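You operate a simulated robot arm through the tools that you are given. There is no shell and no other tool. Be economical: measure what you need, move in short steps, check, and stop when the job is done.

You are at the controls of a simulated robot arm. One attempt, no reset.

TASK
Turn the console knob to sample A5's shade, stand it in that number's ring and switch the lamp off.
Fine: shades 1 and 2 go in the green ring, 3 and 4 in the red; it is matched in the white ring with the lamp on. Set down upright: what you pick out.

Only the result counts: the job must be done as asked and must still hold three seconds after the hand-in. Knocking over, shifting, dropping, spilling or breaking anything else fails it.

THE ROBOT
A 7-joint arm with a two-finger parallel gripper on a trunk, on a base that drives. Base frame: it is fixed to the floor where the robot stands at the start and does not move with it; the origin is under the middle of the robot, x ahead of it, y to its left, z up; the surface under the hand at the start is at about z = 0.9. Readings come in m, degrees, newtons and seconds.
With the tool pointing down near the work surface it reaches from about 0.4 to 0.76 m from the robot's upright axis, wherever it stands. Its first joint turns from -143.0 to 143.0 degrees. Places, roughly: console knob [0.9, -0.2, 0.9]; green ring [0.8, -0.1, 0.9]; red ring [0.8, -0.2, 0.9]; red switch [0.8, -0.2, 0.9]; white ring [0.9, -0.1, 0.9]. Payload 3 kg.
Tool frame: the origin (TCP) lies between the finger pads and is the grasp point; the fingertips stand 0.03 m ahead of it; z points along the fingers, y is the line along which they close. Largest opening 0.11 m; finger width 0.02, thickness 0.01; the body of the gripper, 0.048 by 0.112 m, starts 0.055 m behind the TCP.
Orientation is that of the tool frame in the base frame, as a unit quaternion [w, x, y, z]. With the fingers straight down and closing along the base's y, the tool's x points along the base's -x, its y along +y and its z along -z.

THE INTERFACE
- The arm moves only by the tool nudge_tool. Its argument "rows" is a list of rows, each a list of 3 entries, a list of its own where there are three numbers: the shift along the tool's x, y, z in mm, then the turn, a rotation vector about the tool's x, y, z in degrees, then the closure, from 0 (fully open) to 1 (shut). In form: [[[dx, dy, dz], [ax, ay, az], fingers], ...]. A call has 1 to 12 rows; each row is the pose to reach, as a shift and turn from the pose commanded when the call began, along the tool's axes at that moment. Each row takes 0.2 s and may step no farther than 0.05 m and 8.6 degrees from the row before; otherwise, or with a gripper value out of range, the whole call is refused. Where a pose cannot be reached the arm comes as near as it can. A force on the tool above 40 N (or 10 N above the force at the start of the call, whichever is more), or a blocked arm, ends the call early, and 0.2 s more pass. Each finger travels about 0.108 m/s and halts on what it meets, pressing with about 36 N; the grip force reading is that of the motor and also rises with nothing between the fingers. The clock runs only during rows and for 0.2 s after the last one: add rows that repeat a pose to give the fingers time. It gives the time, the measured TCP pose, the force on the tool (base axes), the opening and the grip force at its end, in the units of the frame above (readings bear some noise), with the torque about the TCP (base axes, N m) and any sound that the robot's microphone picked up.
- Cameras (640 x 400 px; columns grow to the right, rows downward): "scene" is now at [0.1636, 0.0029, 1.6346]; the picture's right is [0.03, -1.00, -0.00], its down [-0.68, -0.02, -0.73] and it looks along [0.73, 0.02, -0.68] (base axes); focal length 257 px, centre (320, 200). "wrist" rides on the gripper at [0.072, 0.017, -0.103] in the tool frame; the picture's right is [-0.23, 0.97, 0.00], its down [-0.76, -0.18, -0.62] and it looks along [-0.61, -0.14, 0.78] (tool axes); focal length 222 px, centre (320, 200). There is no depth. A picture from a camera that has moved, and an enlarged one, comes with that camera's place and axes in the base frame and with its lens.
- camera(camera): a new picture of that camera. The clock stands still meanwhile.
- move_column(by): slides the trunk up (or, below 0, down) by that many m; the arm and the scene camera ride with it, the base frame stays. It gives what a move gives, with no picture.
- drive_base(legs): drives the robot by 1 to 6 legs, each [ahead, left, turn to the left] in m, m and degrees, along the robot's own axes; the way and the turn of a leg run together, so that a leg with both is an arc; at most 1.5 m and 180 degrees a leg. The arm and the cameras ride along, it lands a little off, and it stops where it bumps. It gives what a move gives.
- aim_head(pan, tilt): turns the head with the scene camera to pan (to the left, within 86 degrees either way) and tilt (down, from -29 to 69), counted from straight ahead of the robot. It gives what a move gives.
- zoom(camera, box): a new picture of the part [left, top, right, bottom] of that camera's present view, enlarged. The clock stands still meanwhile.
- close_job(): hands the job in; it is judged then, once.

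Work in short steps. Places have to be worked out from the pictures, the camera data and where the tool is seen: move nearer, look again, correct. Check each grasp and each placing, and mend what went wrong. You have 120 turns and 98 pictures in all, those below and enlarged ones among them. Open the gripper and draw the arm clear of the work before you hand the job in, unless the task says otherwise; then end with one line.

The tools are called after "Call:" as a command line: name --argument value ..., lists and objects as JSON in quotes. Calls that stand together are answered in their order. nudge_tool: Moves the arm, as the interface text tells. Its arguments: {"type":"object","properties":{"rows":{"type":"array"}},"required":["rows"]} The other tools are called the same way: move_column (by) slides the trunk up or down; drive_base (legs) drives the base; aim_head (pan, tilt) turns the head that bears the scene camera; camera (camera) takes a picture; zoom (camera, box) takes an enlarged picture of a part of a camera's view; close_job () hands the job in.

At the start:

```text
time_s: 0.0
eef_pos: [0.7597, 0.0198, 1.178]
tcp_rot: [0.0, 0.0, 1.0, 0.0]
wrist_force: [0.0, 0.0, 0.4]
wrist_torque: [-0.01, 0.0, 0.01]
finger_gap: 0.1095
finger_force: 0.0
trunk travel left (down, up): [-0.75, 0.14]
robot x, y, heading: [0.0034, -0.0004, -0.3]
head pan, tilt: [1.6, 42.9]
```

scene: 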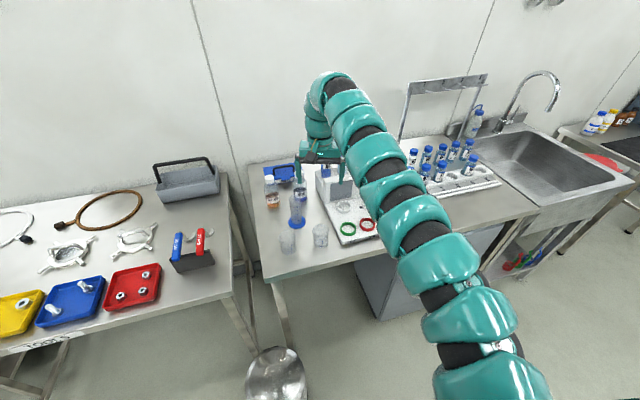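
wrist: 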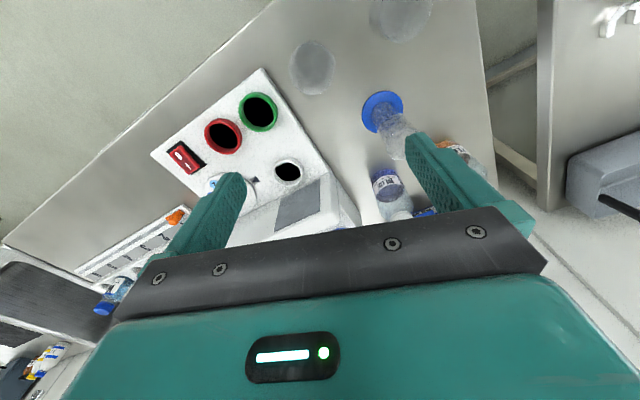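

The scene shows a console with rings and a rack of vials to the right. I zoom in on both to find labels.

Call:
zoom --camera "scene" --box '[380, 130, 520, 218]'

Call:
zoom --camera "scene" --box '[250, 140, 400, 260]'

Call:
zoom --camera "wrist" --box '[120, 60, 420, 250]'

```text
4.55 times, centred on (450, 174) of scene
camera zoom: at [0.1636, 0.0029, 1.6346], right [0.03, -1.0, 0.0], down [-0.68, -0.02, -0.73], along [0.73, 0.02, -0.68], focal length 1167 px, centre (-271, 318)
```

zoom: 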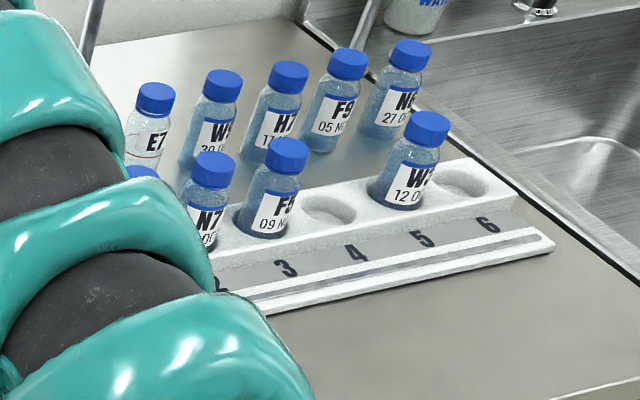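

```text
3.33 times, centred on (325, 200) of scene
camera zoom: at [0.1636, 0.0029, 1.6346], right [0.03, -1.0, 0.0], down [-0.68, -0.02, -0.73], along [0.73, 0.02, -0.68], focal length 856 px, centre (303, 200)
```

zoom: 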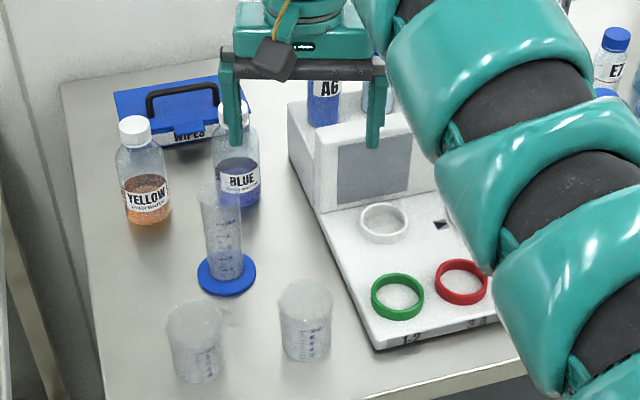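

```text
2.11 times, centred on (270, 155) of wrist
camera zoom: at [0.6887, 0.0361, 1.2808], right [0.23, 0.97, 0.0], down [0.76, -0.18, 0.62], along [0.61, -0.14, -0.78], focal length 468 px, centre (425, 295)
```

zoom: 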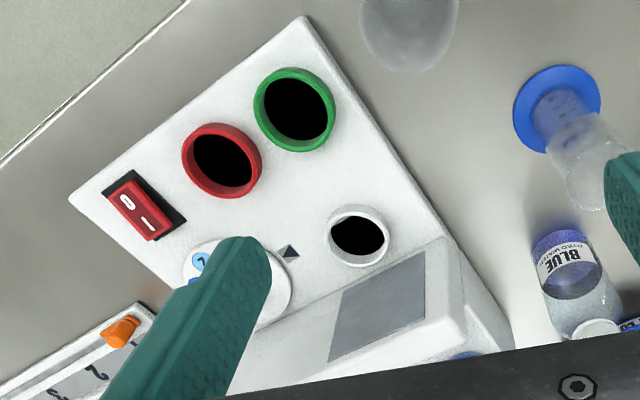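

The arm hides part of the rack and console. I move the hand back and to the left, up high, to clear the view.

Call:
nudge_tool --rows '[[[30, 40, 0], [0, 0, 0], 0], [[60, 80, 0], [0, 0, 0], 0], [[90, 120, 0], [0, 0, 0], 0], [[120, 155, 0], [0, 0, 0], 0], [[140, 200, 0], [0, 0, 0], 0], [[160, 245, 0], [0, 0, 0], 0], [[180, 290, 0], [0, 0, 0], 0], [[200, 330, 0], [0, 0, 0], 0]]'

Call:
camera --camera "scene"

```text
time_s: 1.8
eef_pos: [0.5603, 0.3443, 1.1779]
tcp_rot: [0.0, 0.002, 1.0, -0.001]
wrist_force: [0.3, 0.3, 0.3]
wrist_torque: [0.03, 0.06, -0.03]
finger_gap: 0.1099
finger_force: 0.1
trunk travel left (down, up): [-0.75, 0.14]
robot x, y, heading: [-0.0034, -0.0021, -0.3]
head pan, tilt: [1.6, 42.9]
```

```text
92 pictures are left
camera scene: at [0.1636, 0.0035, 1.6345], right [0.03, -1.0, 0.0], down [-0.68, -0.02, -0.73], along [0.73, 0.02, -0.68], focal length 257 px, centre (320, 200)
```

scene: 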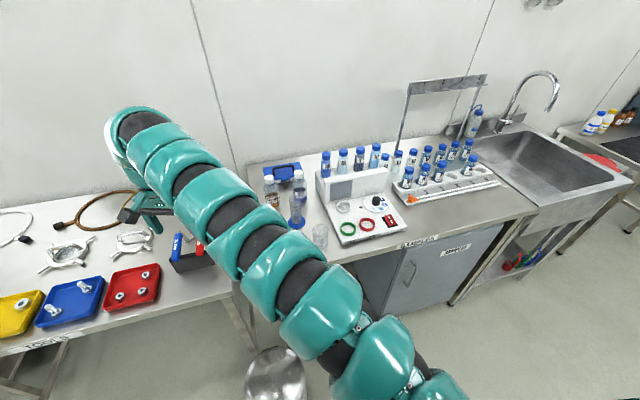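

Now the console and rack are clear. I zoom in on both.

Call:
zoom --camera "scene" --box '[305, 140, 415, 209]'

Call:
zoom --camera "scene" --box '[385, 135, 505, 210]'

Call:
zoom --camera "scene" --box '[325, 185, 415, 250]'

```text
5.80 times, centred on (360, 174) of scene
camera zoom: at [0.1636, 0.0035, 1.6345], right [0.03, -1.0, 0.0], down [-0.68, -0.02, -0.73], along [0.73, 0.02, -0.68], focal length 1489 px, centre (88, 348)
```

zoom: 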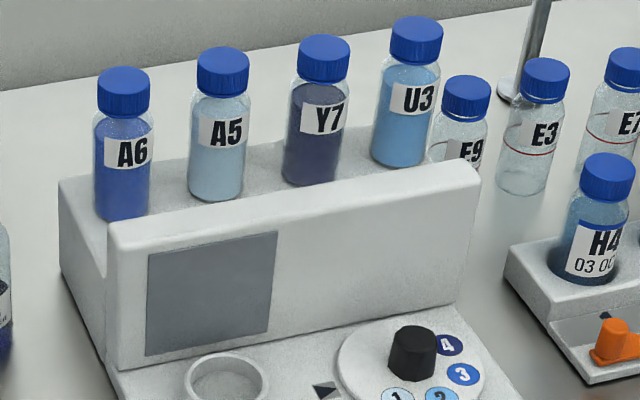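

```text
5.33 times, centred on (445, 172) of scene
camera zoom: at [0.1636, 0.0035, 1.6345], right [0.03, -1.0, 0.0], down [-0.68, -0.02, -0.73], along [0.73, 0.02, -0.68], focal length 1370 px, centre (-347, 347)
```

zoom: 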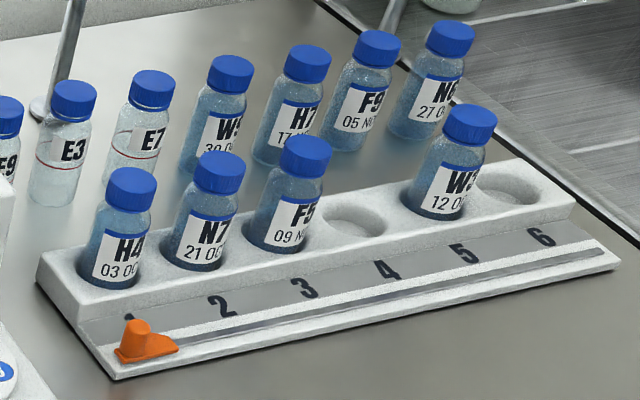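

```text
6.15 times, centred on (370, 218) of scene
camera zoom: at [0.1636, 0.0035, 1.6345], right [0.03, -1.0, 0.0], down [-0.68, -0.02, -0.73], along [0.73, 0.02, -0.68], focal length 1580 px, centre (12, 92)
```

zoom: 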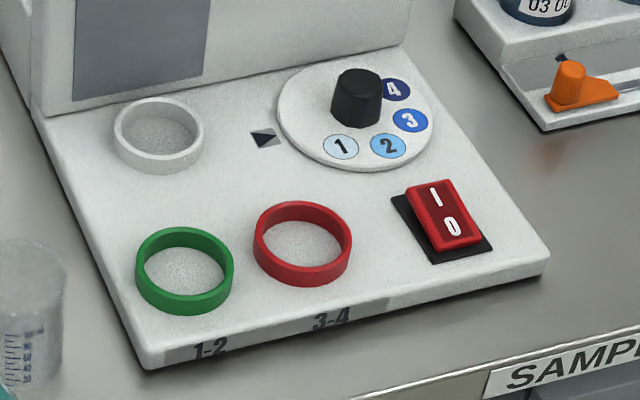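

A5 stands in the console's back block; the dial numbers go 1–4 with a pointer on the left. I need to drive closer, so I look down at the floor for obstacles first.

Call:
aim_head --pan 0 --tilt 69

Call:
camera --camera "scene"

Call:
camera --camera "wrist"

```text
time_s: 2.7
eef_pos: [0.5591, 0.3431, 1.1786]
tcp_rot: [-0.001, 0.001, 1.0, 0.0]
wrist_force: [0.6, 0.5, 0.0]
wrist_torque: [-0.02, -0.01, 0.0]
finger_gap: 0.1099
finger_force: 0.0
trunk travel left (down, up): [-0.75, 0.14]
robot x, y, heading: [-0.0005, 0.0006, 0.4]
head pan, tilt: [0.0, 68.8]
```

```text
88 pictures are left
camera scene: at [0.1365, 0.0009, 1.6028], right [0.0, -1.0, 0.0], down [-0.93, 0.0, -0.36], along [0.36, 0.0, -0.93], focal length 257 px, centre (320, 200)
```

scene: 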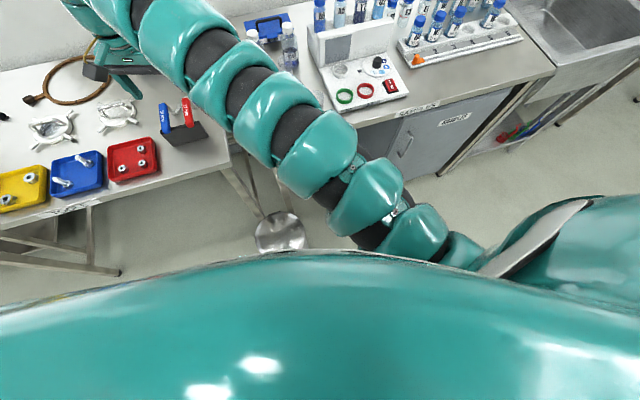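

```text
87 pictures are left
camera wrist: at [0.488, 0.3615, 1.2813], right [0.23, 0.97, 0.0], down [0.76, -0.18, 0.62], along [0.61, -0.14, -0.78], focal length 222 px, centre (320, 200)
```

wrist: 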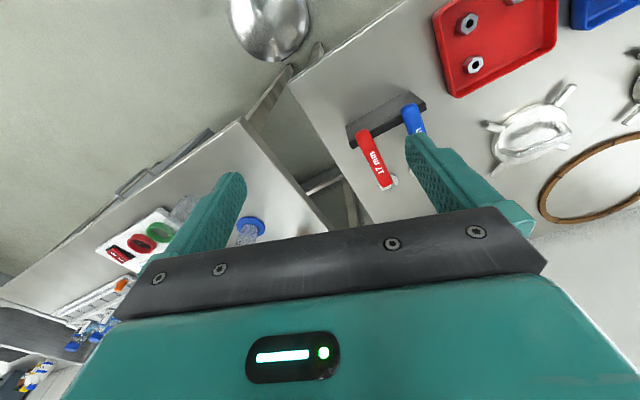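

There is a stainless stool/bowl near (0.46, 0.20) at knee height, so I'll drive right first, then forward carefully. I raise the trunk a bit for clearance.

Call:
move_column --by 0.1

Call:
drive_base --legs '[[0, -0.28, 0], [0.2, 0, 0]]'

Call:
camera --camera "scene"

```text
time_s: 4.0
eef_pos: [0.5581, 0.344, 1.2775]
tcp_rot: [-0.001, 0.001, 1.0, -0.001]
wrist_force: [-0.2, 0.4, -0.2]
wrist_torque: [0.01, 0.01, -0.04]
finger_gap: 0.11
finger_force: 0.1
trunk travel left (down, up): [-0.85, 0.04]
robot x, y, heading: [0.0013, 0.0013, -0.1]
head pan, tilt: [0.0, 68.8]
```

```text
time_s: 7.2
eef_pos: [0.7558, 0.0636, 1.2764]
tcp_rot: [-0.001, -0.002, 1.0, 0.0]
wrist_force: [-0.5, -0.4, 0.0]
wrist_torque: [-0.02, 0.01, -0.01]
finger_gap: 0.11
finger_force: 0.1
trunk travel left (down, up): [-0.85, 0.04]
robot x, y, heading: [0.1995, -0.2854, 0.3]
head pan, tilt: [0.0, 68.8]
```

```text
86 pictures are left
camera scene: at [0.3364, -0.2825, 1.7026], right [0.0, -1.0, 0.0], down [-0.93, 0.0, -0.36], along [0.36, 0.0, -0.93], focal length 257 px, centre (320, 200)
```

scene: 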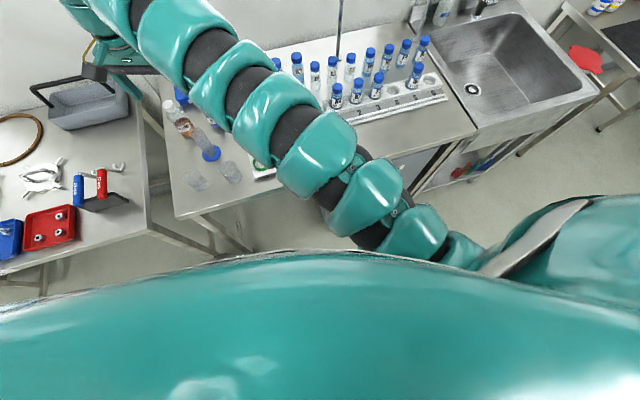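

No bump so far. I advance another 0.15 m.

Call:
drive_base --legs '[[0.15, 0, 0]]'

Call:
aim_head --pan 25 --tilt 50

Call:
camera --camera "scene"

```text
time_s: 8.6
eef_pos: [0.9102, 0.0652, 1.2774]
tcp_rot: [-0.001, -0.002, 1.0, -0.001]
wrist_force: [0.6, 0.1, -0.1]
wrist_torque: [-0.05, 0.01, 0.03]
finger_gap: 0.1098
finger_force: 0.0
trunk travel left (down, up): [-0.85, 0.04]
robot x, y, heading: [0.354, -0.2841, 0.5]
head pan, tilt: [0.0, 68.8]
```

```text
time_s: 9.5
eef_pos: [0.9086, 0.0633, 1.2774]
tcp_rot: [0.0, -0.002, 1.0, -0.002]
wrist_force: [-0.3, -0.2, 0.7]
wrist_torque: [0.01, 0.0, 0.01]
finger_gap: 0.11
finger_force: 0.1
trunk travel left (down, up): [-0.85, 0.04]
robot x, y, heading: [0.3508, -0.2825, 0.1]
head pan, tilt: [25.0, 50.0]
```

```text
85 pictures are left
camera scene: at [0.5022, -0.2493, 1.7246], right [0.43, -0.9, 0.0], down [-0.69, -0.33, -0.64], along [0.58, 0.27, -0.77], focal length 257 px, centre (320, 200)
```

scene: 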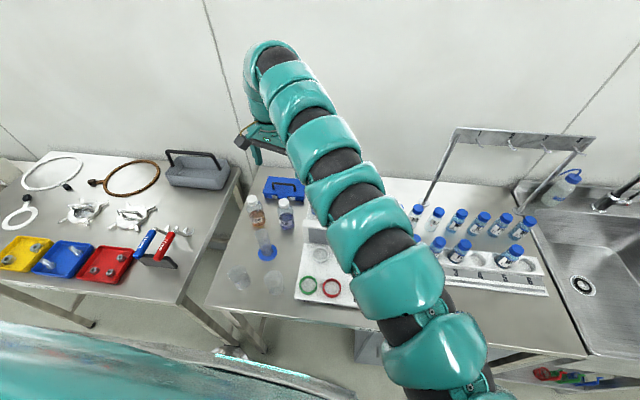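

I take a wrist picture from here.

Call:
camera --camera "wrist"

```text
84 pictures are left
camera wrist: at [0.8373, 0.0812, 1.3812], right [0.22, 0.97, 0.0], down [0.76, -0.17, 0.62], along [0.61, -0.14, -0.78], focal length 222 px, centre (320, 200)
```

wrist: 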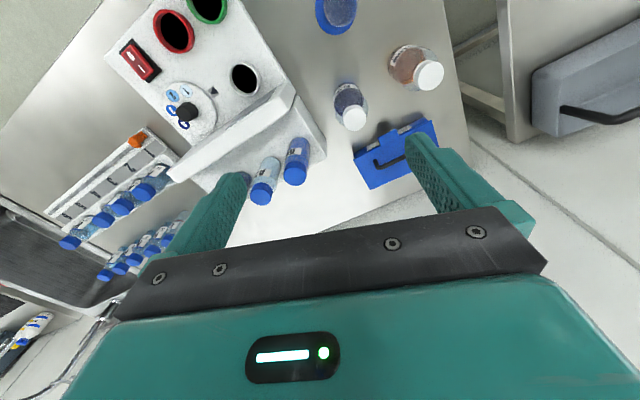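

I zoom for accuracy.

Call:
zoom --camera "wrist" --box '[100, 0, 340, 220]'

```text
1.82 times, centred on (220, 110) of wrist
camera zoom: at [0.8373, 0.0812, 1.3812], right [0.22, 0.97, 0.0], down [0.76, -0.17, 0.62], along [0.61, -0.14, -0.78], focal length 404 px, centre (502, 364)
```

zoom: 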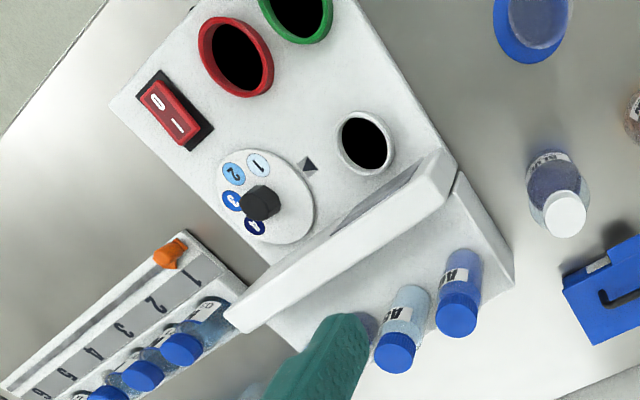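

Triangulating: A5's cap top is at about (1.04, −0.066, 1.09), white ring (0.885, −0.07, 0.93), green (0.776, −0.08), switch (0.81, −0.235), knob (0.915, −0.20); the console is yawed ~19°. I move above/behind A5 with the tool yawed to the console and close the fingers to ~0.07.

Call:
nudge_tool --rows '[[[-20, -35, 14], [0, 0, -5], 0.1], [[-40, -70, 28], [0, 0, -10], 0.2], [[-60, -105, 42], [0, 0, -15], 0.37], [[-81, -138, 57], [0, 0, -18.7], 0.37], [[-81, -138, 57], [0, 0, -18.7], 0.37]]'

Call:
camera --camera "wrist"

Call:
camera --camera "scene"

```text
time_s: 10.7
eef_pos: [0.9881, -0.072, 1.221]
tcp_rot: [0.0, -0.165, 0.986, 0.0]
wrist_force: [-0.4, 0.3, 0.4]
wrist_torque: [-0.01, -0.02, -0.01]
finger_gap: 0.0694
finger_force: 0.1
trunk travel left (down, up): [-0.85, 0.04]
robot x, y, heading: [0.3539, -0.284, 0.3]
head pan, tilt: [25.0, 50.0]
```

```text
82 pictures are left
camera wrist: at [0.9151, -0.0794, 1.3242], right [-0.1, 0.99, 0.0], down [0.78, 0.08, 0.62], along [0.62, 0.06, -0.78], focal length 222 px, centre (320, 200)
```

wrist: 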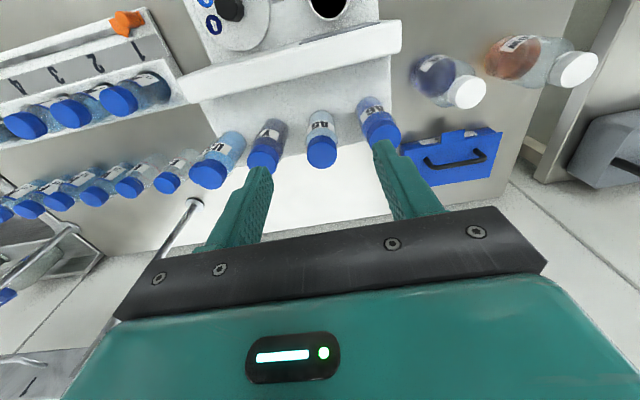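

```text
81 pictures are left
camera scene: at [0.5014, -0.2488, 1.7248], right [0.43, -0.9, 0.0], down [-0.69, -0.33, -0.64], along [0.58, 0.27, -0.77], focal length 257 px, centre (320, 200)
```

scene: 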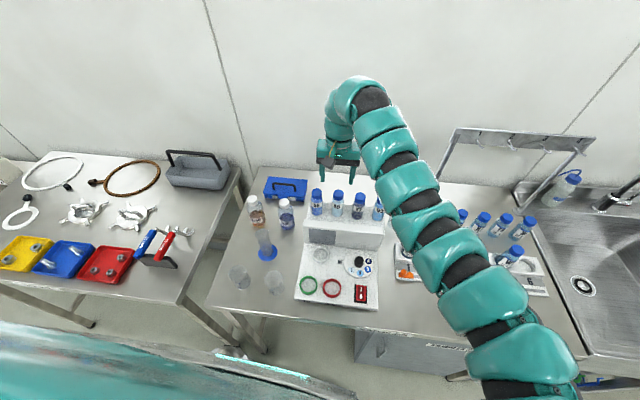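

A5 agrees from both cameras at (1.034, −0.066), row spacing ≈0.068. I narrow the fingers to 0.058 and go over it to z 1.145, then check.

Call:
nudge_tool --rows '[[[-23, -5, 38], [0, 0, 0], 0.47], [[-45, -9, 76], [0, 0, -1], 0.47], [[-45, -9, 76], [0, 0, -1], 0.47]]'

Call:
camera --camera "wrist"

Call:
zoom --camera "scene" --box '[290, 140, 410, 260]'

```text
time_s: 11.5
eef_pos: [1.0352, -0.0695, 1.1444]
tcp_rot: [-0.001, -0.174, 0.985, 0.0]
wrist_force: [-0.8, -0.4, -1.4]
wrist_torque: [0.03, -0.01, 0.0]
finger_gap: 0.0583
finger_force: 0.2
trunk travel left (down, up): [-0.85, 0.04]
robot x, y, heading: [0.3522, -0.2851, 0.1]
head pan, tilt: [25.0, 50.0]
```

```text
80 pictures are left
camera wrist: at [0.9619, -0.0769, 1.2484], right [-0.12, 0.99, 0.0], down [0.78, 0.09, 0.62], along [0.62, 0.07, -0.78], focal length 222 px, centre (320, 200)
```

wrist: 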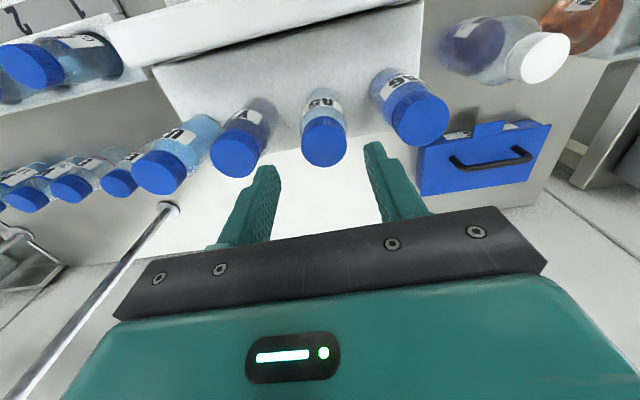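

```text
3.33 times, centred on (350, 200) of scene
camera zoom: at [0.5022, -0.2511, 1.7247], right [0.43, -0.9, 0.0], down [-0.69, -0.33, -0.64], along [0.58, 0.28, -0.77], focal length 856 px, centre (220, 200)
```

zoom: 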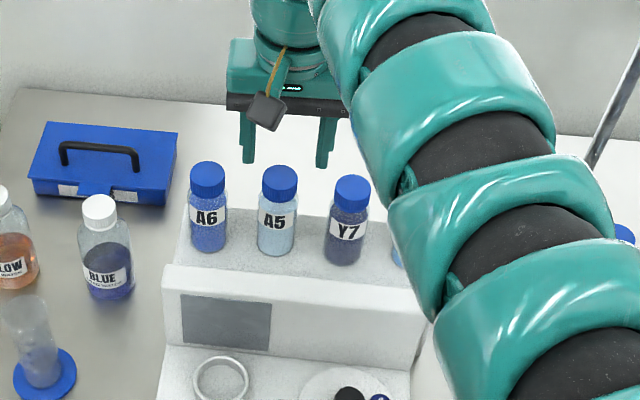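

The fingers straddle A5, offset about 4 mm; correcting and lowering to z≈1.057 before closing.

Call:
nudge_tool --rows '[[[-1, 4, 20], [0, 0, 0], 0.47], [[-1, 4, 45], [0, 0, 0], 0.47], [[-1, 4, 70], [0, 0, 0], 0.47], [[-1, 4, 87], [0, 0, 0], 0.47], [[-1, 4, 87], [0, 0, 0], 0.47]]'

Call:
zoom --camera "scene" --box '[290, 140, 410, 260]'

Call:
camera --camera "wrist"

```text
time_s: 12.7
eef_pos: [1.0309, -0.0656, 1.0669]
tcp_rot: [-0.001, -0.173, 0.985, -0.001]
wrist_force: [0.5, -1.2, 0.4]
wrist_torque: [0.0, 0.0, 0.01]
finger_gap: 0.0585
finger_force: 0.0
out of reach, approached as far as the arm can: row 3, 4, 5
trunk travel left (down, up): [-0.85, 0.04]
robot x, y, heading: [0.3539, -0.2807, 0.5]
head pan, tilt: [25.0, 50.0]
```

```text
3.33 times, centred on (350, 200) of scene
camera zoom: at [0.5018, -0.2491, 1.7247], right [0.43, -0.9, 0.0], down [-0.69, -0.33, -0.64], along [0.58, 0.27, -0.77], focal length 856 px, centre (220, 200)
```

zoom: 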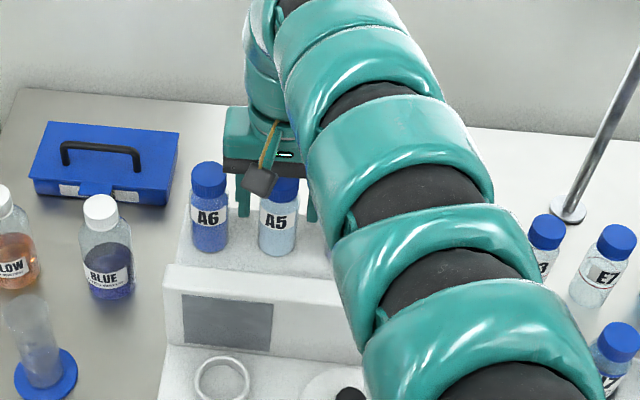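

```text
77 pictures are left
camera wrist: at [0.9568, -0.0743, 1.1707], right [-0.12, 0.99, 0.0], down [0.78, 0.09, 0.62], along [0.62, 0.07, -0.78], focal length 222 px, centre (320, 200)
```

wrist: 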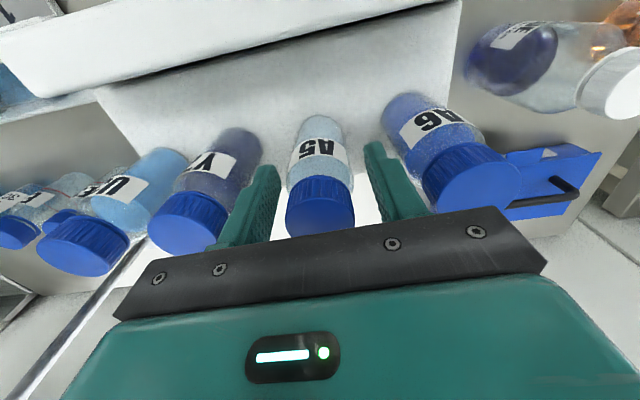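

Reach limit at z 1.067; I lower the trunk 12 mm to get the fingers a bit further down, then close.

Call:
move_column --by -0.012

Call:
nudge_tool --rows '[[[0, 0, 0], [0, 0, 0], 0.6], [[0, 0, 0], [0, 0, 0], 0.75], [[0, 0, 0], [0, 0, 0], 0.75]]'

```text
time_s: 13.3
eef_pos: [1.0283, -0.0668, 1.055]
tcp_rot: [0.0, -0.173, 0.985, 0.0]
wrist_force: [0.4, -0.4, 0.4]
wrist_torque: [0.0, 0.02, 0.01]
finger_gap: 0.0585
finger_force: 0.0
trunk travel left (down, up): [-0.838, 0.052]
robot x, y, heading: [0.3528, -0.2834, 0.1]
head pan, tilt: [25.0, 50.0]
```

```text
time_s: 14.1
eef_pos: [1.0298, -0.0658, 1.0563]
tcp_rot: [0.0, -0.173, 0.985, 0.0]
wrist_force: [0.8, -0.2, 0.5]
wrist_torque: [0.0, 0.0, -0.01]
finger_gap: 0.0411
finger_force: 36.4
trunk travel left (down, up): [-0.838, 0.052]
robot x, y, heading: [0.3506, -0.2845, 0.2]
head pan, tilt: [25.0, 50.0]
```

Gripped at 41 mm. I lift straight up 50 mm and check.

Call:
nudge_tool --rows '[[[0, 0, -20], [0, 0, 0], 0.75], [[0, 0, -45], [0, 0, 0], 0.75], [[0, 0, -70], [0, 0, 0], 0.75], [[0, 0, -70], [0, 0, 0], 0.75]]'

Call:
camera --camera "wrist"

Call:
camera --camera "scene"

```text
time_s: 15.1
eef_pos: [1.032, -0.0647, 1.1255]
tcp_rot: [-0.001, -0.172, 0.985, 0.0]
wrist_force: [0.2, -0.2, -0.8]
wrist_torque: [-0.03, 0.01, -0.04]
finger_gap: 0.0407
finger_force: 36.1
trunk travel left (down, up): [-0.838, 0.052]
robot x, y, heading: [0.3496, -0.2835, 0.4]
head pan, tilt: [25.0, 50.0]
```

```text
76 pictures are left
camera wrist: at [0.9584, -0.0726, 1.2288], right [-0.12, 0.99, 0.0], down [0.78, 0.09, 0.62], along [0.62, 0.07, -0.78], focal length 222 px, centre (320, 200)
```

wrist: 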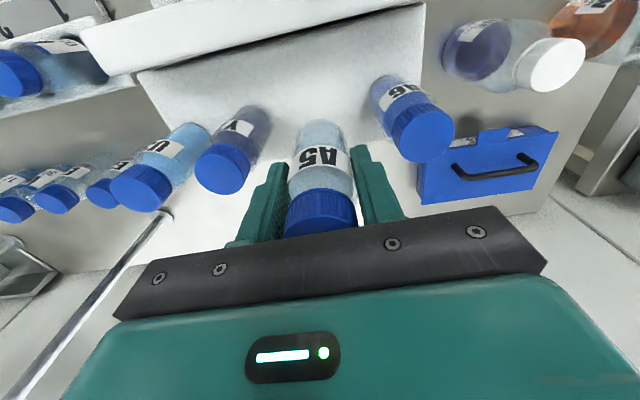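

```text
75 pictures are left
camera scene: at [0.5027, -0.2491, 1.7126], right [0.43, -0.9, 0.0], down [-0.69, -0.33, -0.64], along [0.58, 0.27, -0.77], focal length 257 px, centre (320, 200)
```

scene: 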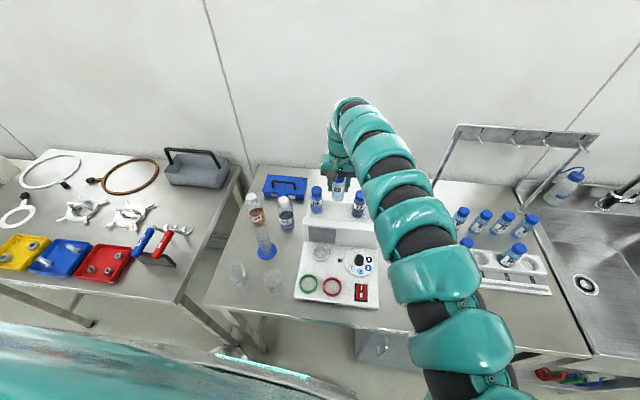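

A5 is held. I raise another 60 mm to clear the wall, and zoom at the console meanwhile.

Call:
nudge_tool --rows '[[[0, 0, -30], [0, 0, 0], 0.75], [[0, 0, -60], [0, 0, 0], 0.75]]'

Call:
zoom --camera "scene" --box '[285, 220, 395, 315]'

```text
time_s: 15.7
eef_pos: [1.0299, -0.0666, 1.1866]
tcp_rot: [-0.001, -0.173, 0.985, 0.0]
wrist_force: [-0.8, -1.0, -0.8]
wrist_torque: [-0.03, 0.02, -0.01]
finger_gap: 0.041
finger_force: 35.7
trunk travel left (down, up): [-0.838, 0.052]
robot x, y, heading: [0.3543, -0.284, 0.1]
head pan, tilt: [25.0, 50.0]
```

```text
4.21 times, centred on (340, 268) of scene
camera zoom: at [0.5019, -0.2494, 1.7127], right [0.43, -0.9, 0.0], down [-0.69, -0.33, -0.64], along [0.58, 0.27, -0.77], focal length 1081 px, centre (236, -84)
```

zoom: 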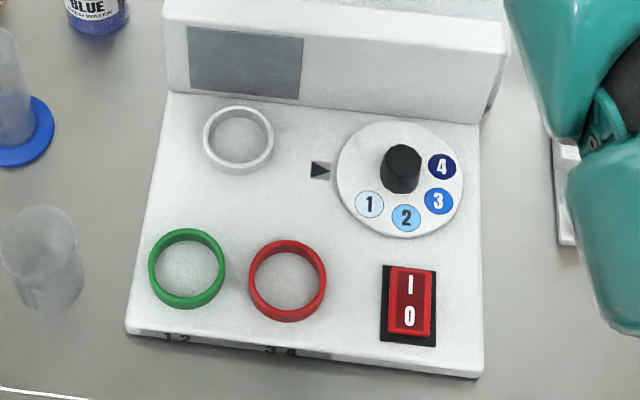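

White ring is now at about (0.883, −0.073). I carry A5 high over the wall to above the ring, then lower partway to check alignment.

Call:
nudge_tool --rows '[[[36, 11, 0], [0, 0, 0], 0.75], [[72, 22, 0], [0, 0, 0], 0.75], [[108, 33, 0], [0, 0, 0], 0.75], [[144, 45, 0], [0, 0, 0], 0.75], [[144, 45, 40], [0, 0, 0], 0.75], [[144, 45, 85], [0, 0, 0], 0.75], [[144, 45, 105], [0, 0, 0], 0.75]]'

Call:
zoom --camera "scene" --box '[270, 180, 380, 300]'

Call:
camera --camera "wrist"

```text
time_s: 17.3
eef_pos: [0.9095, -0.0621, 1.0936]
tcp_rot: [0.001, -0.174, 0.985, 0.0]
wrist_force: [-5.3, 5.5, 36.3]
wrist_torque: [0.33, -0.09, 0.09]
finger_gap: 0.04
finger_force: 36.3
out of reach, approached as far as the arm can: row 3, 4, 5, 6, 7
trunk travel left (down, up): [-0.838, 0.052]
robot x, y, heading: [0.3484, -0.2847, 0.1]
head pan, tilt: [25.0, 50.0]
```

```text
3.33 times, centred on (325, 240) of scene
camera zoom: at [0.4987, -0.2494, 1.7136], right [0.43, -0.9, 0.0], down [-0.69, -0.33, -0.64], along [0.58, 0.27, -0.76], focal length 856 px, centre (303, 67)
```

zoom: 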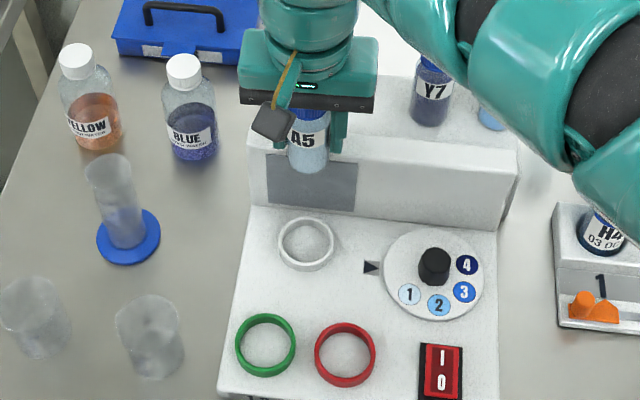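

```text
72 pictures are left
camera wrist: at [0.8368, -0.0691, 1.1962], right [-0.12, 0.99, 0.0], down [0.78, 0.09, 0.62], along [0.62, 0.08, -0.78], focal length 222 px, centre (320, 200)
```

wrist: 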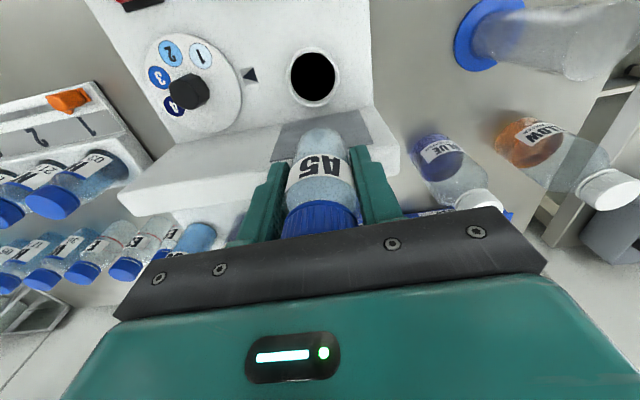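

The arm couldn't come that near at this height and the vial bottom pressed on the wall top. I lift off at once.

Call:
nudge_tool --rows '[[[0, 0, -30], [0, 0, 0], 0.75], [[0, 0, -60], [0, 0, 0], 0.75], [[0, 0, -95], [0, 0, 0], 0.75], [[0, 0, -95], [0, 0, 0], 0.75]]'

Call:
zoom --camera "scene" --box '[270, 140, 380, 300]'

Call:
camera --camera "scene"

```text
time_s: 18.3
eef_pos: [0.9152, -0.0592, 1.1855]
tcp_rot: [-0.001, -0.173, 0.985, -0.002]
wrist_force: [-0.2, 0.4, -0.6]
wrist_torque: [0.01, -0.01, 0.0]
finger_gap: 0.0407
finger_force: 35.3
out of reach, approached as far as the arm can: row 1, 2, 3, 4
trunk travel left (down, up): [-0.838, 0.052]
robot x, y, heading: [0.3533, -0.2821, 0.4]
head pan, tilt: [25.0, 50.0]
```

```text
2.50 times, centred on (325, 220) of scene
camera zoom: at [0.5022, -0.2488, 1.7126], right [0.43, -0.9, 0.0], down [-0.69, -0.33, -0.64], along [0.58, 0.27, -0.77], focal length 642 px, centre (308, 150)
```

zoom: 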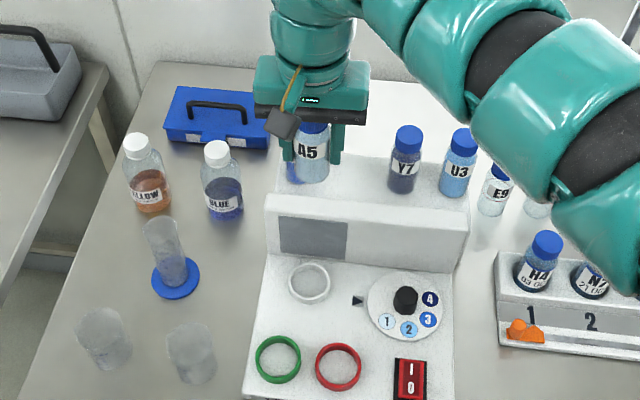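

```text
70 pictures are left
camera scene: at [0.5022, -0.2488, 1.7126], right [0.43, -0.9, 0.0], down [-0.69, -0.33, -0.64], along [0.58, 0.27, -0.77], focal length 257 px, centre (320, 200)
```

scene: 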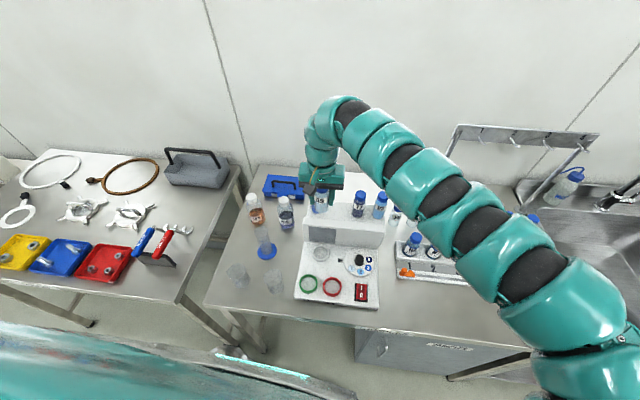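

The console is unmoved. The arm is folded to its limit at this height, so I back the base up 0.10 m (the hand stays high above everything).

Call:
drive_base --legs '[[-0.1, 0, 0]]'

Call:
zoom --camera "scene" --box '[270, 140, 400, 290]'

Call:
camera --camera "wrist"

```text
time_s: 19.4
eef_pos: [0.8131, -0.0613, 1.1854]
tcp_rot: [-0.001, -0.172, 0.985, -0.001]
wrist_force: [-0.3, 0.0, -1.0]
wrist_torque: [-0.02, 0.02, 0.01]
finger_gap: 0.0406
finger_force: 35.4
trunk travel left (down, up): [-0.838, 0.052]
robot x, y, heading: [0.2511, -0.278, 0.1]
head pan, tilt: [25.0, 50.0]
```

```text
2.67 times, centred on (335, 215) of scene
camera zoom: at [0.3997, -0.25, 1.7128], right [0.43, -0.91, 0.0], down [-0.69, -0.33, -0.64], along [0.58, 0.27, -0.77], focal length 685 px, centre (280, 160)
```

zoom: 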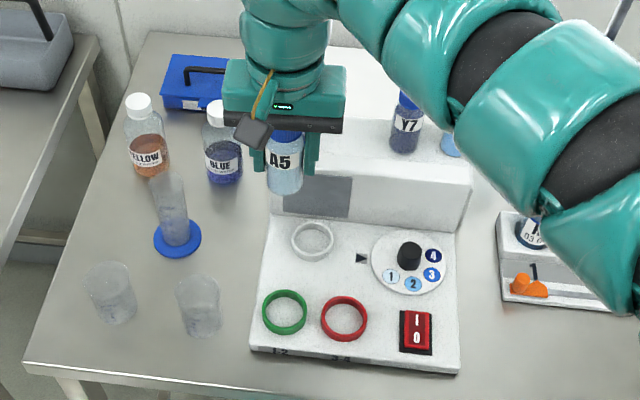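

```text
68 pictures are left
camera wrist: at [0.7403, -0.0692, 1.2892], right [-0.12, 0.99, 0.0], down [0.78, 0.09, 0.62], along [0.62, 0.07, -0.78], focal length 222 px, centre (320, 200)
```

wrist: 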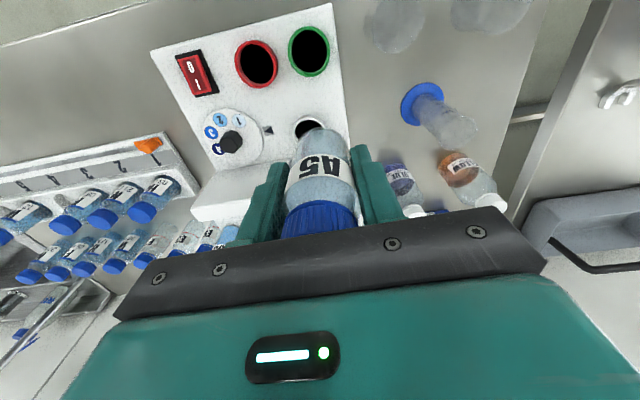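

A5 slipped ~7 mm up in the grip but is upright. I go above the white ring and lower to about 5 cm above it, then check.

Call:
nudge_tool --rows '[[[-28, -17, 20], [0, 0, 0], 0.75], [[-57, -34, 40], [0, 0, 0], 0.75], [[-57, -34, 85], [0, 0, 0], 0.75], [[-57, -34, 125], [0, 0, 0], 0.75], [[-57, -34, 135], [0, 0, 0], 0.75]]'

Call:
zoom --camera "scene" --box '[290, 160, 370, 260]'

Call:
camera --camera "wrist"

```text
time_s: 20.6
eef_pos: [0.8793, -0.0756, 1.0513]
tcp_rot: [-0.001, -0.173, 0.985, 0.0]
wrist_force: [0.4, 0.2, -1.2]
wrist_torque: [0.02, 0.02, 0.0]
finger_gap: 0.0407
finger_force: 36.0
trunk travel left (down, up): [-0.838, 0.052]
robot x, y, heading: [0.2505, -0.2822, 0.3]
head pan, tilt: [25.0, 50.0]
```

```text
4.00 times, centred on (330, 210) of scene
camera zoom: at [0.401, -0.25, 1.7127], right [0.43, -0.91, 0.0], down [-0.69, -0.33, -0.64], along [0.58, 0.27, -0.77], focal length 1027 px, centre (280, 160)
```

zoom: 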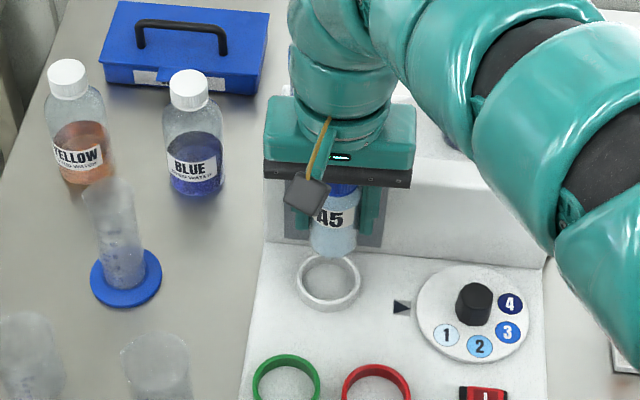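

```text
66 pictures are left
camera wrist: at [0.8063, -0.0829, 1.1546], right [-0.12, 0.99, 0.0], down [0.78, 0.09, 0.62], along [0.62, 0.07, -0.78], focal length 222 px, centre (320, 200)
```

wrist: 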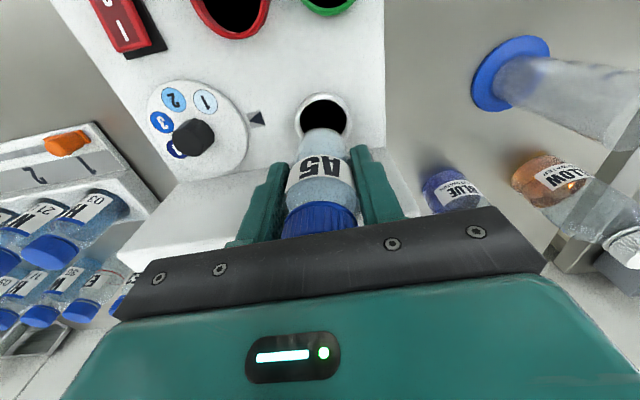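

I zoom on the wrist view to measure the vial's pose relative to the ring.

Call:
zoom --camera "wrist" --box '[250, 80, 410, 240]'

Call:
zoom --camera "scene" --box '[312, 195, 352, 240]'

```text
2.50 times, centred on (330, 160) of wrist
camera zoom: at [0.8063, -0.0829, 1.1546], right [-0.12, 0.99, 0.0], down [0.78, 0.09, 0.62], along [0.62, 0.07, -0.78], focal length 555 px, centre (295, 300)
```

zoom: 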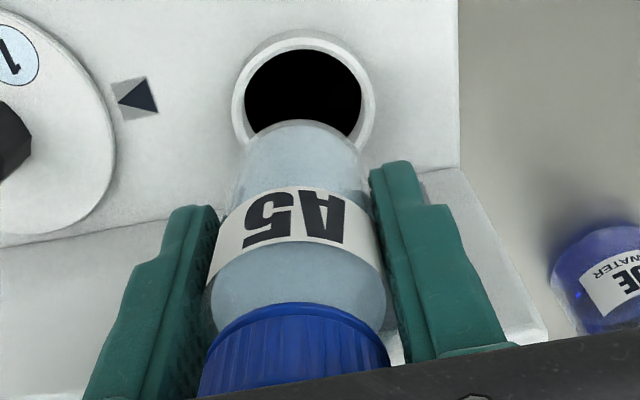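

```text
8.89 times, centred on (332, 218) of scene
camera zoom: at [0.401, -0.25, 1.7127], right [0.43, -0.91, 0.0], down [-0.69, -0.33, -0.64], along [0.58, 0.27, -0.77], focal length 2283 px, centre (213, 44)
```

zoom: 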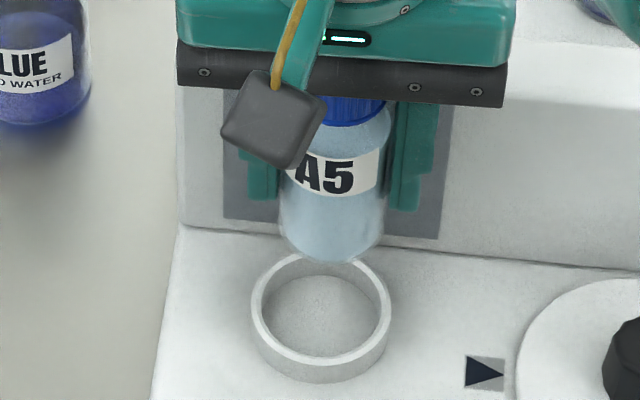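

The vial axis is at about (0.883, −0.072), matching the ring centre. I descend 50 mm, then check again.

Call:
nudge_tool --rows '[[[0, 0, 20], [0, 0, 0], 0.75], [[0, 0, 40], [0, 0, 0], 0.75], [[0, 0, 50], [0, 0, 0], 0.75], [[0, 0, 50], [0, 0, 0], 0.75]]'

Call:
zoom --camera "wrist" --box '[250, 80, 410, 240]'

Call:
zoom --camera "scene" --box '[312, 195, 352, 240]'

```text
time_s: 21.6
eef_pos: [0.8776, -0.0756, 0.9991]
tcp_rot: [-0.002, -0.172, 0.985, -0.001]
wrist_force: [-0.3, 0.2, -1.2]
wrist_torque: [0.02, 0.02, -0.02]
finger_gap: 0.0405
finger_force: 36.0
trunk travel left (down, up): [-0.838, 0.052]
robot x, y, heading: [0.2501, -0.2835, 0.0]
head pan, tilt: [25.0, 50.0]
```

```text
2.50 times, centred on (330, 160) of wrist
camera zoom: at [0.8055, -0.0839, 1.103], right [-0.12, 0.99, 0.0], down [0.78, 0.09, 0.62], along [0.62, 0.07, -0.78], focal length 555 px, centre (295, 300)
```

zoom: 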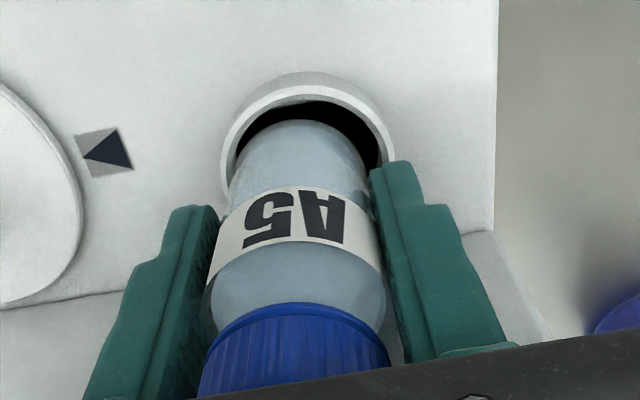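

```text
8.89 times, centred on (332, 218) of scene
camera zoom: at [0.4008, -0.25, 1.7127], right [0.43, -0.91, 0.0], down [-0.69, -0.33, -0.64], along [0.58, 0.27, -0.77], focal length 2283 px, centre (213, 44)
```

zoom: 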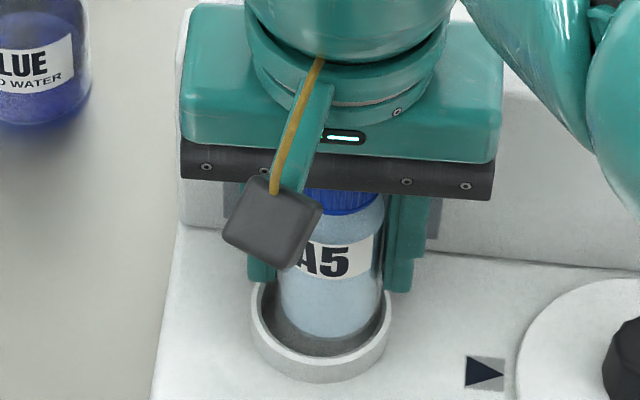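

The vial is over the ring but ~3 mm too far right; I shift +3 mm in tool y and lower 8 mm.

Call:
nudge_tool --rows '[[[0, 3, 0], [0, 0, 0], 0.75], [[0, 3, 4], [0, 0, 0], 0.75], [[0, 3, 8], [0, 0, 0], 0.75], [[0, 3, 8], [0, 0, 0], 0.75]]'

Call:
zoom --camera "wrist" --box '[250, 80, 410, 240]'

Call:
zoom --camera "scene" --box '[312, 195, 352, 240]'

```text
time_s: 22.6
eef_pos: [0.8766, -0.0717, 0.9919]
tcp_rot: [-0.002, -0.172, 0.985, -0.001]
wrist_force: [-0.1, 0.4, -1.4]
wrist_torque: [0.01, 0.01, 0.01]
finger_gap: 0.0407
finger_force: 35.9
trunk travel left (down, up): [-0.838, 0.052]
robot x, y, heading: [0.2494, -0.282, 0.2]
head pan, tilt: [25.0, 50.0]
```

```text
2.50 times, centred on (330, 160) of wrist
camera zoom: at [0.8044, -0.08, 1.0956], right [-0.12, 0.99, 0.0], down [0.78, 0.09, 0.62], along [0.62, 0.07, -0.78], focal length 555 px, centre (295, 300)
```

zoom: 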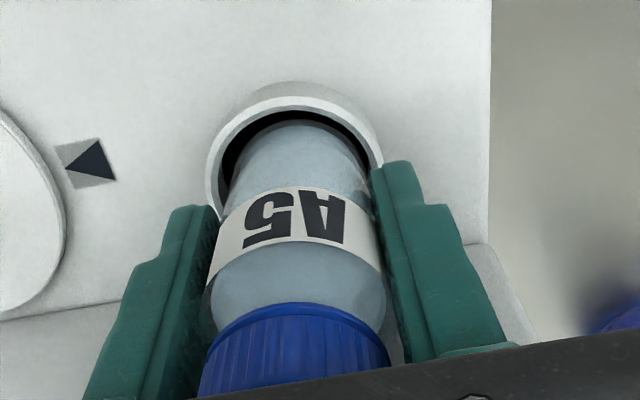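

```text
8.89 times, centred on (332, 218) of scene
camera zoom: at [0.401, -0.25, 1.7127], right [0.43, -0.91, 0.0], down [-0.69, -0.33, -0.64], along [0.58, 0.27, -0.77], focal length 2283 px, centre (213, 44)
```

zoom: 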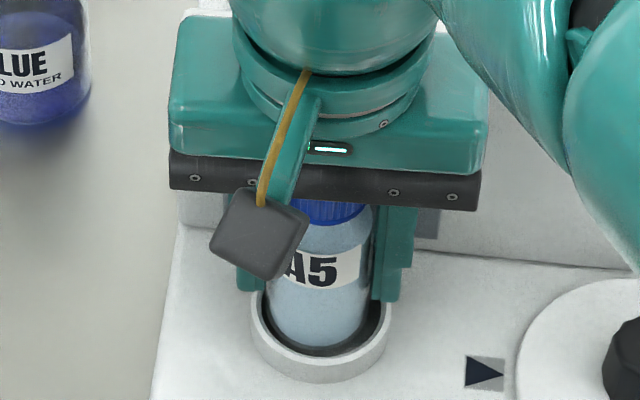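

Centred now. I lower gently until it touches the ring floor.

Call:
nudge_tool --rows '[[[0, 0, 3], [0, 0, 0], 0.75], [[0, 0, 6], [0, 0, 0], 0.75], [[0, 0, 9], [0, 0, 0], 0.75], [[0, 0, 9], [0, 0, 0], 0.75]]'

Call:
zoom --camera "wrist" --box '[250, 80, 410, 240]'

Call:
zoom --camera "scene" --box '[312, 195, 352, 240]'

```text
time_s: 23.6
eef_pos: [0.877, -0.0717, 0.9828]
tcp_rot: [-0.001, -0.172, 0.985, 0.0]
wrist_force: [-0.2, 0.0, -1.1]
wrist_torque: [0.0, 0.04, -0.01]
finger_gap: 0.0405
finger_force: 35.8
trunk travel left (down, up): [-0.838, 0.052]
robot x, y, heading: [0.2492, -0.2833, 0.4]
head pan, tilt: [25.0, 50.0]
```

```text
2.50 times, centred on (330, 160) of wrist
camera zoom: at [0.8047, -0.0798, 1.0869], right [-0.12, 0.99, 0.0], down [0.78, 0.09, 0.62], along [0.62, 0.07, -0.78], focal length 555 px, centre (295, 300)
```

zoom: 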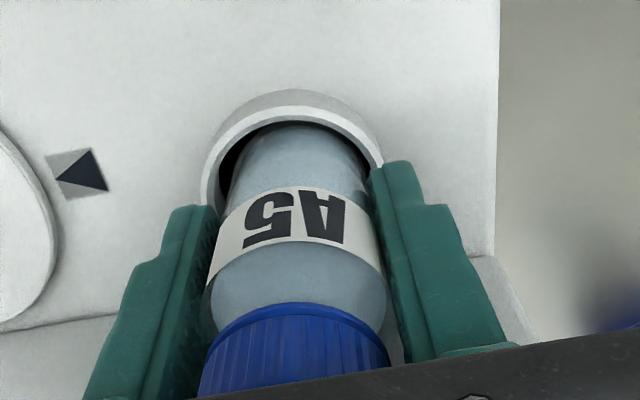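

```text
8.89 times, centred on (332, 218) of scene
camera zoom: at [0.4009, -0.25, 1.7127], right [0.43, -0.91, 0.0], down [-0.69, -0.33, -0.64], along [0.58, 0.27, -0.77], focal length 2283 px, centre (213, 44)
```

zoom: 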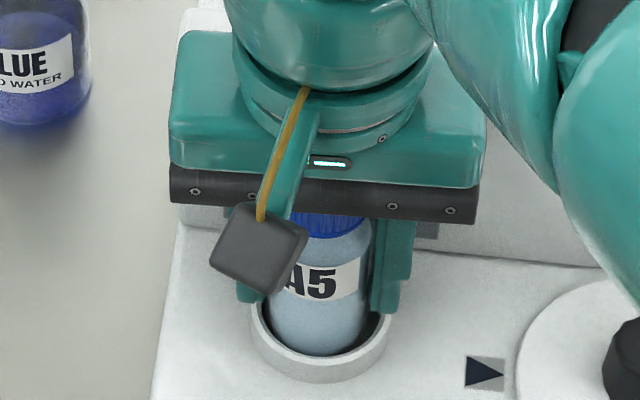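

Nearly at rim level; I correct −1.5 mm in tool y and 1.5 mm forward and descend 5 more.

Call:
nudge_tool --rows '[[[-1.5, -1.5, 0], [0, 0, 0], 0.75], [[-1.5, -1.5, 3], [0, 0, 0], 0.75], [[-1.5, -1.5, 6], [0, 0, 0], 0.75], [[-1.5, -1.5, 6], [0, 0, 0], 0.75]]'

Call:
zoom --camera "scene" --box '[312, 195, 352, 240]'

```text
time_s: 24.6
eef_pos: [0.8798, -0.0728, 0.9806]
tcp_rot: [0.001, -0.172, 0.985, -0.001]
wrist_force: [4.2, 2.0, 33.7]
wrist_torque: [-0.08, 0.19, 0.03]
finger_gap: 0.0409
finger_force: 35.8
trunk travel left (down, up): [-0.838, 0.052]
robot x, y, heading: [0.2505, -0.284, 0.3]
head pan, tilt: [25.0, 50.0]
```

```text
8.89 times, centred on (332, 218) of scene
camera zoom: at [0.3983, -0.251, 1.7132], right [0.43, -0.9, 0.0], down [-0.69, -0.33, -0.64], along [0.58, 0.27, -0.77], focal length 2283 px, centre (213, 44)
```

zoom: 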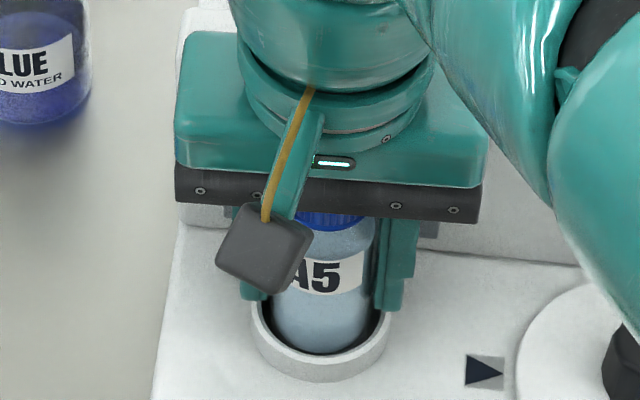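

Contact of ~34 N. I check from the wrist whether it rests on the floor or the rim.

Call:
zoom --camera "wrist" --box '[270, 90, 390, 190]'

Call:
zoom --camera "scene" --box '[320, 218, 345, 234]'

```text
4.00 times, centred on (330, 140) of wrist
camera zoom: at [0.8069, -0.0806, 1.0836], right [-0.12, 0.99, 0.0], down [0.78, 0.09, 0.63], along [0.62, 0.07, -0.78], focal length 888 px, centre (280, 440)
```

zoom: 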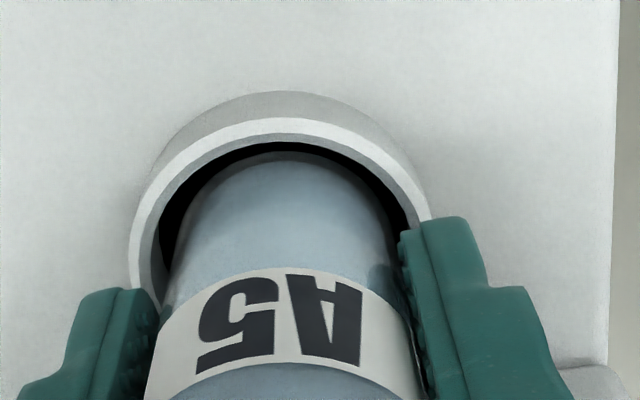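

```text
16.00 times, centred on (332, 226) of scene
camera zoom: at [0.3983, -0.251, 1.7132], right [0.43, -0.9, 0.0], down [-0.69, -0.33, -0.64], along [0.58, 0.27, -0.77], focal length 4109 px, centre (120, -216)
```

zoom: 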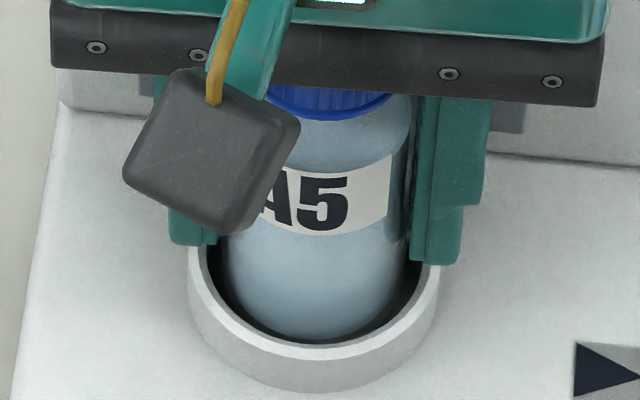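

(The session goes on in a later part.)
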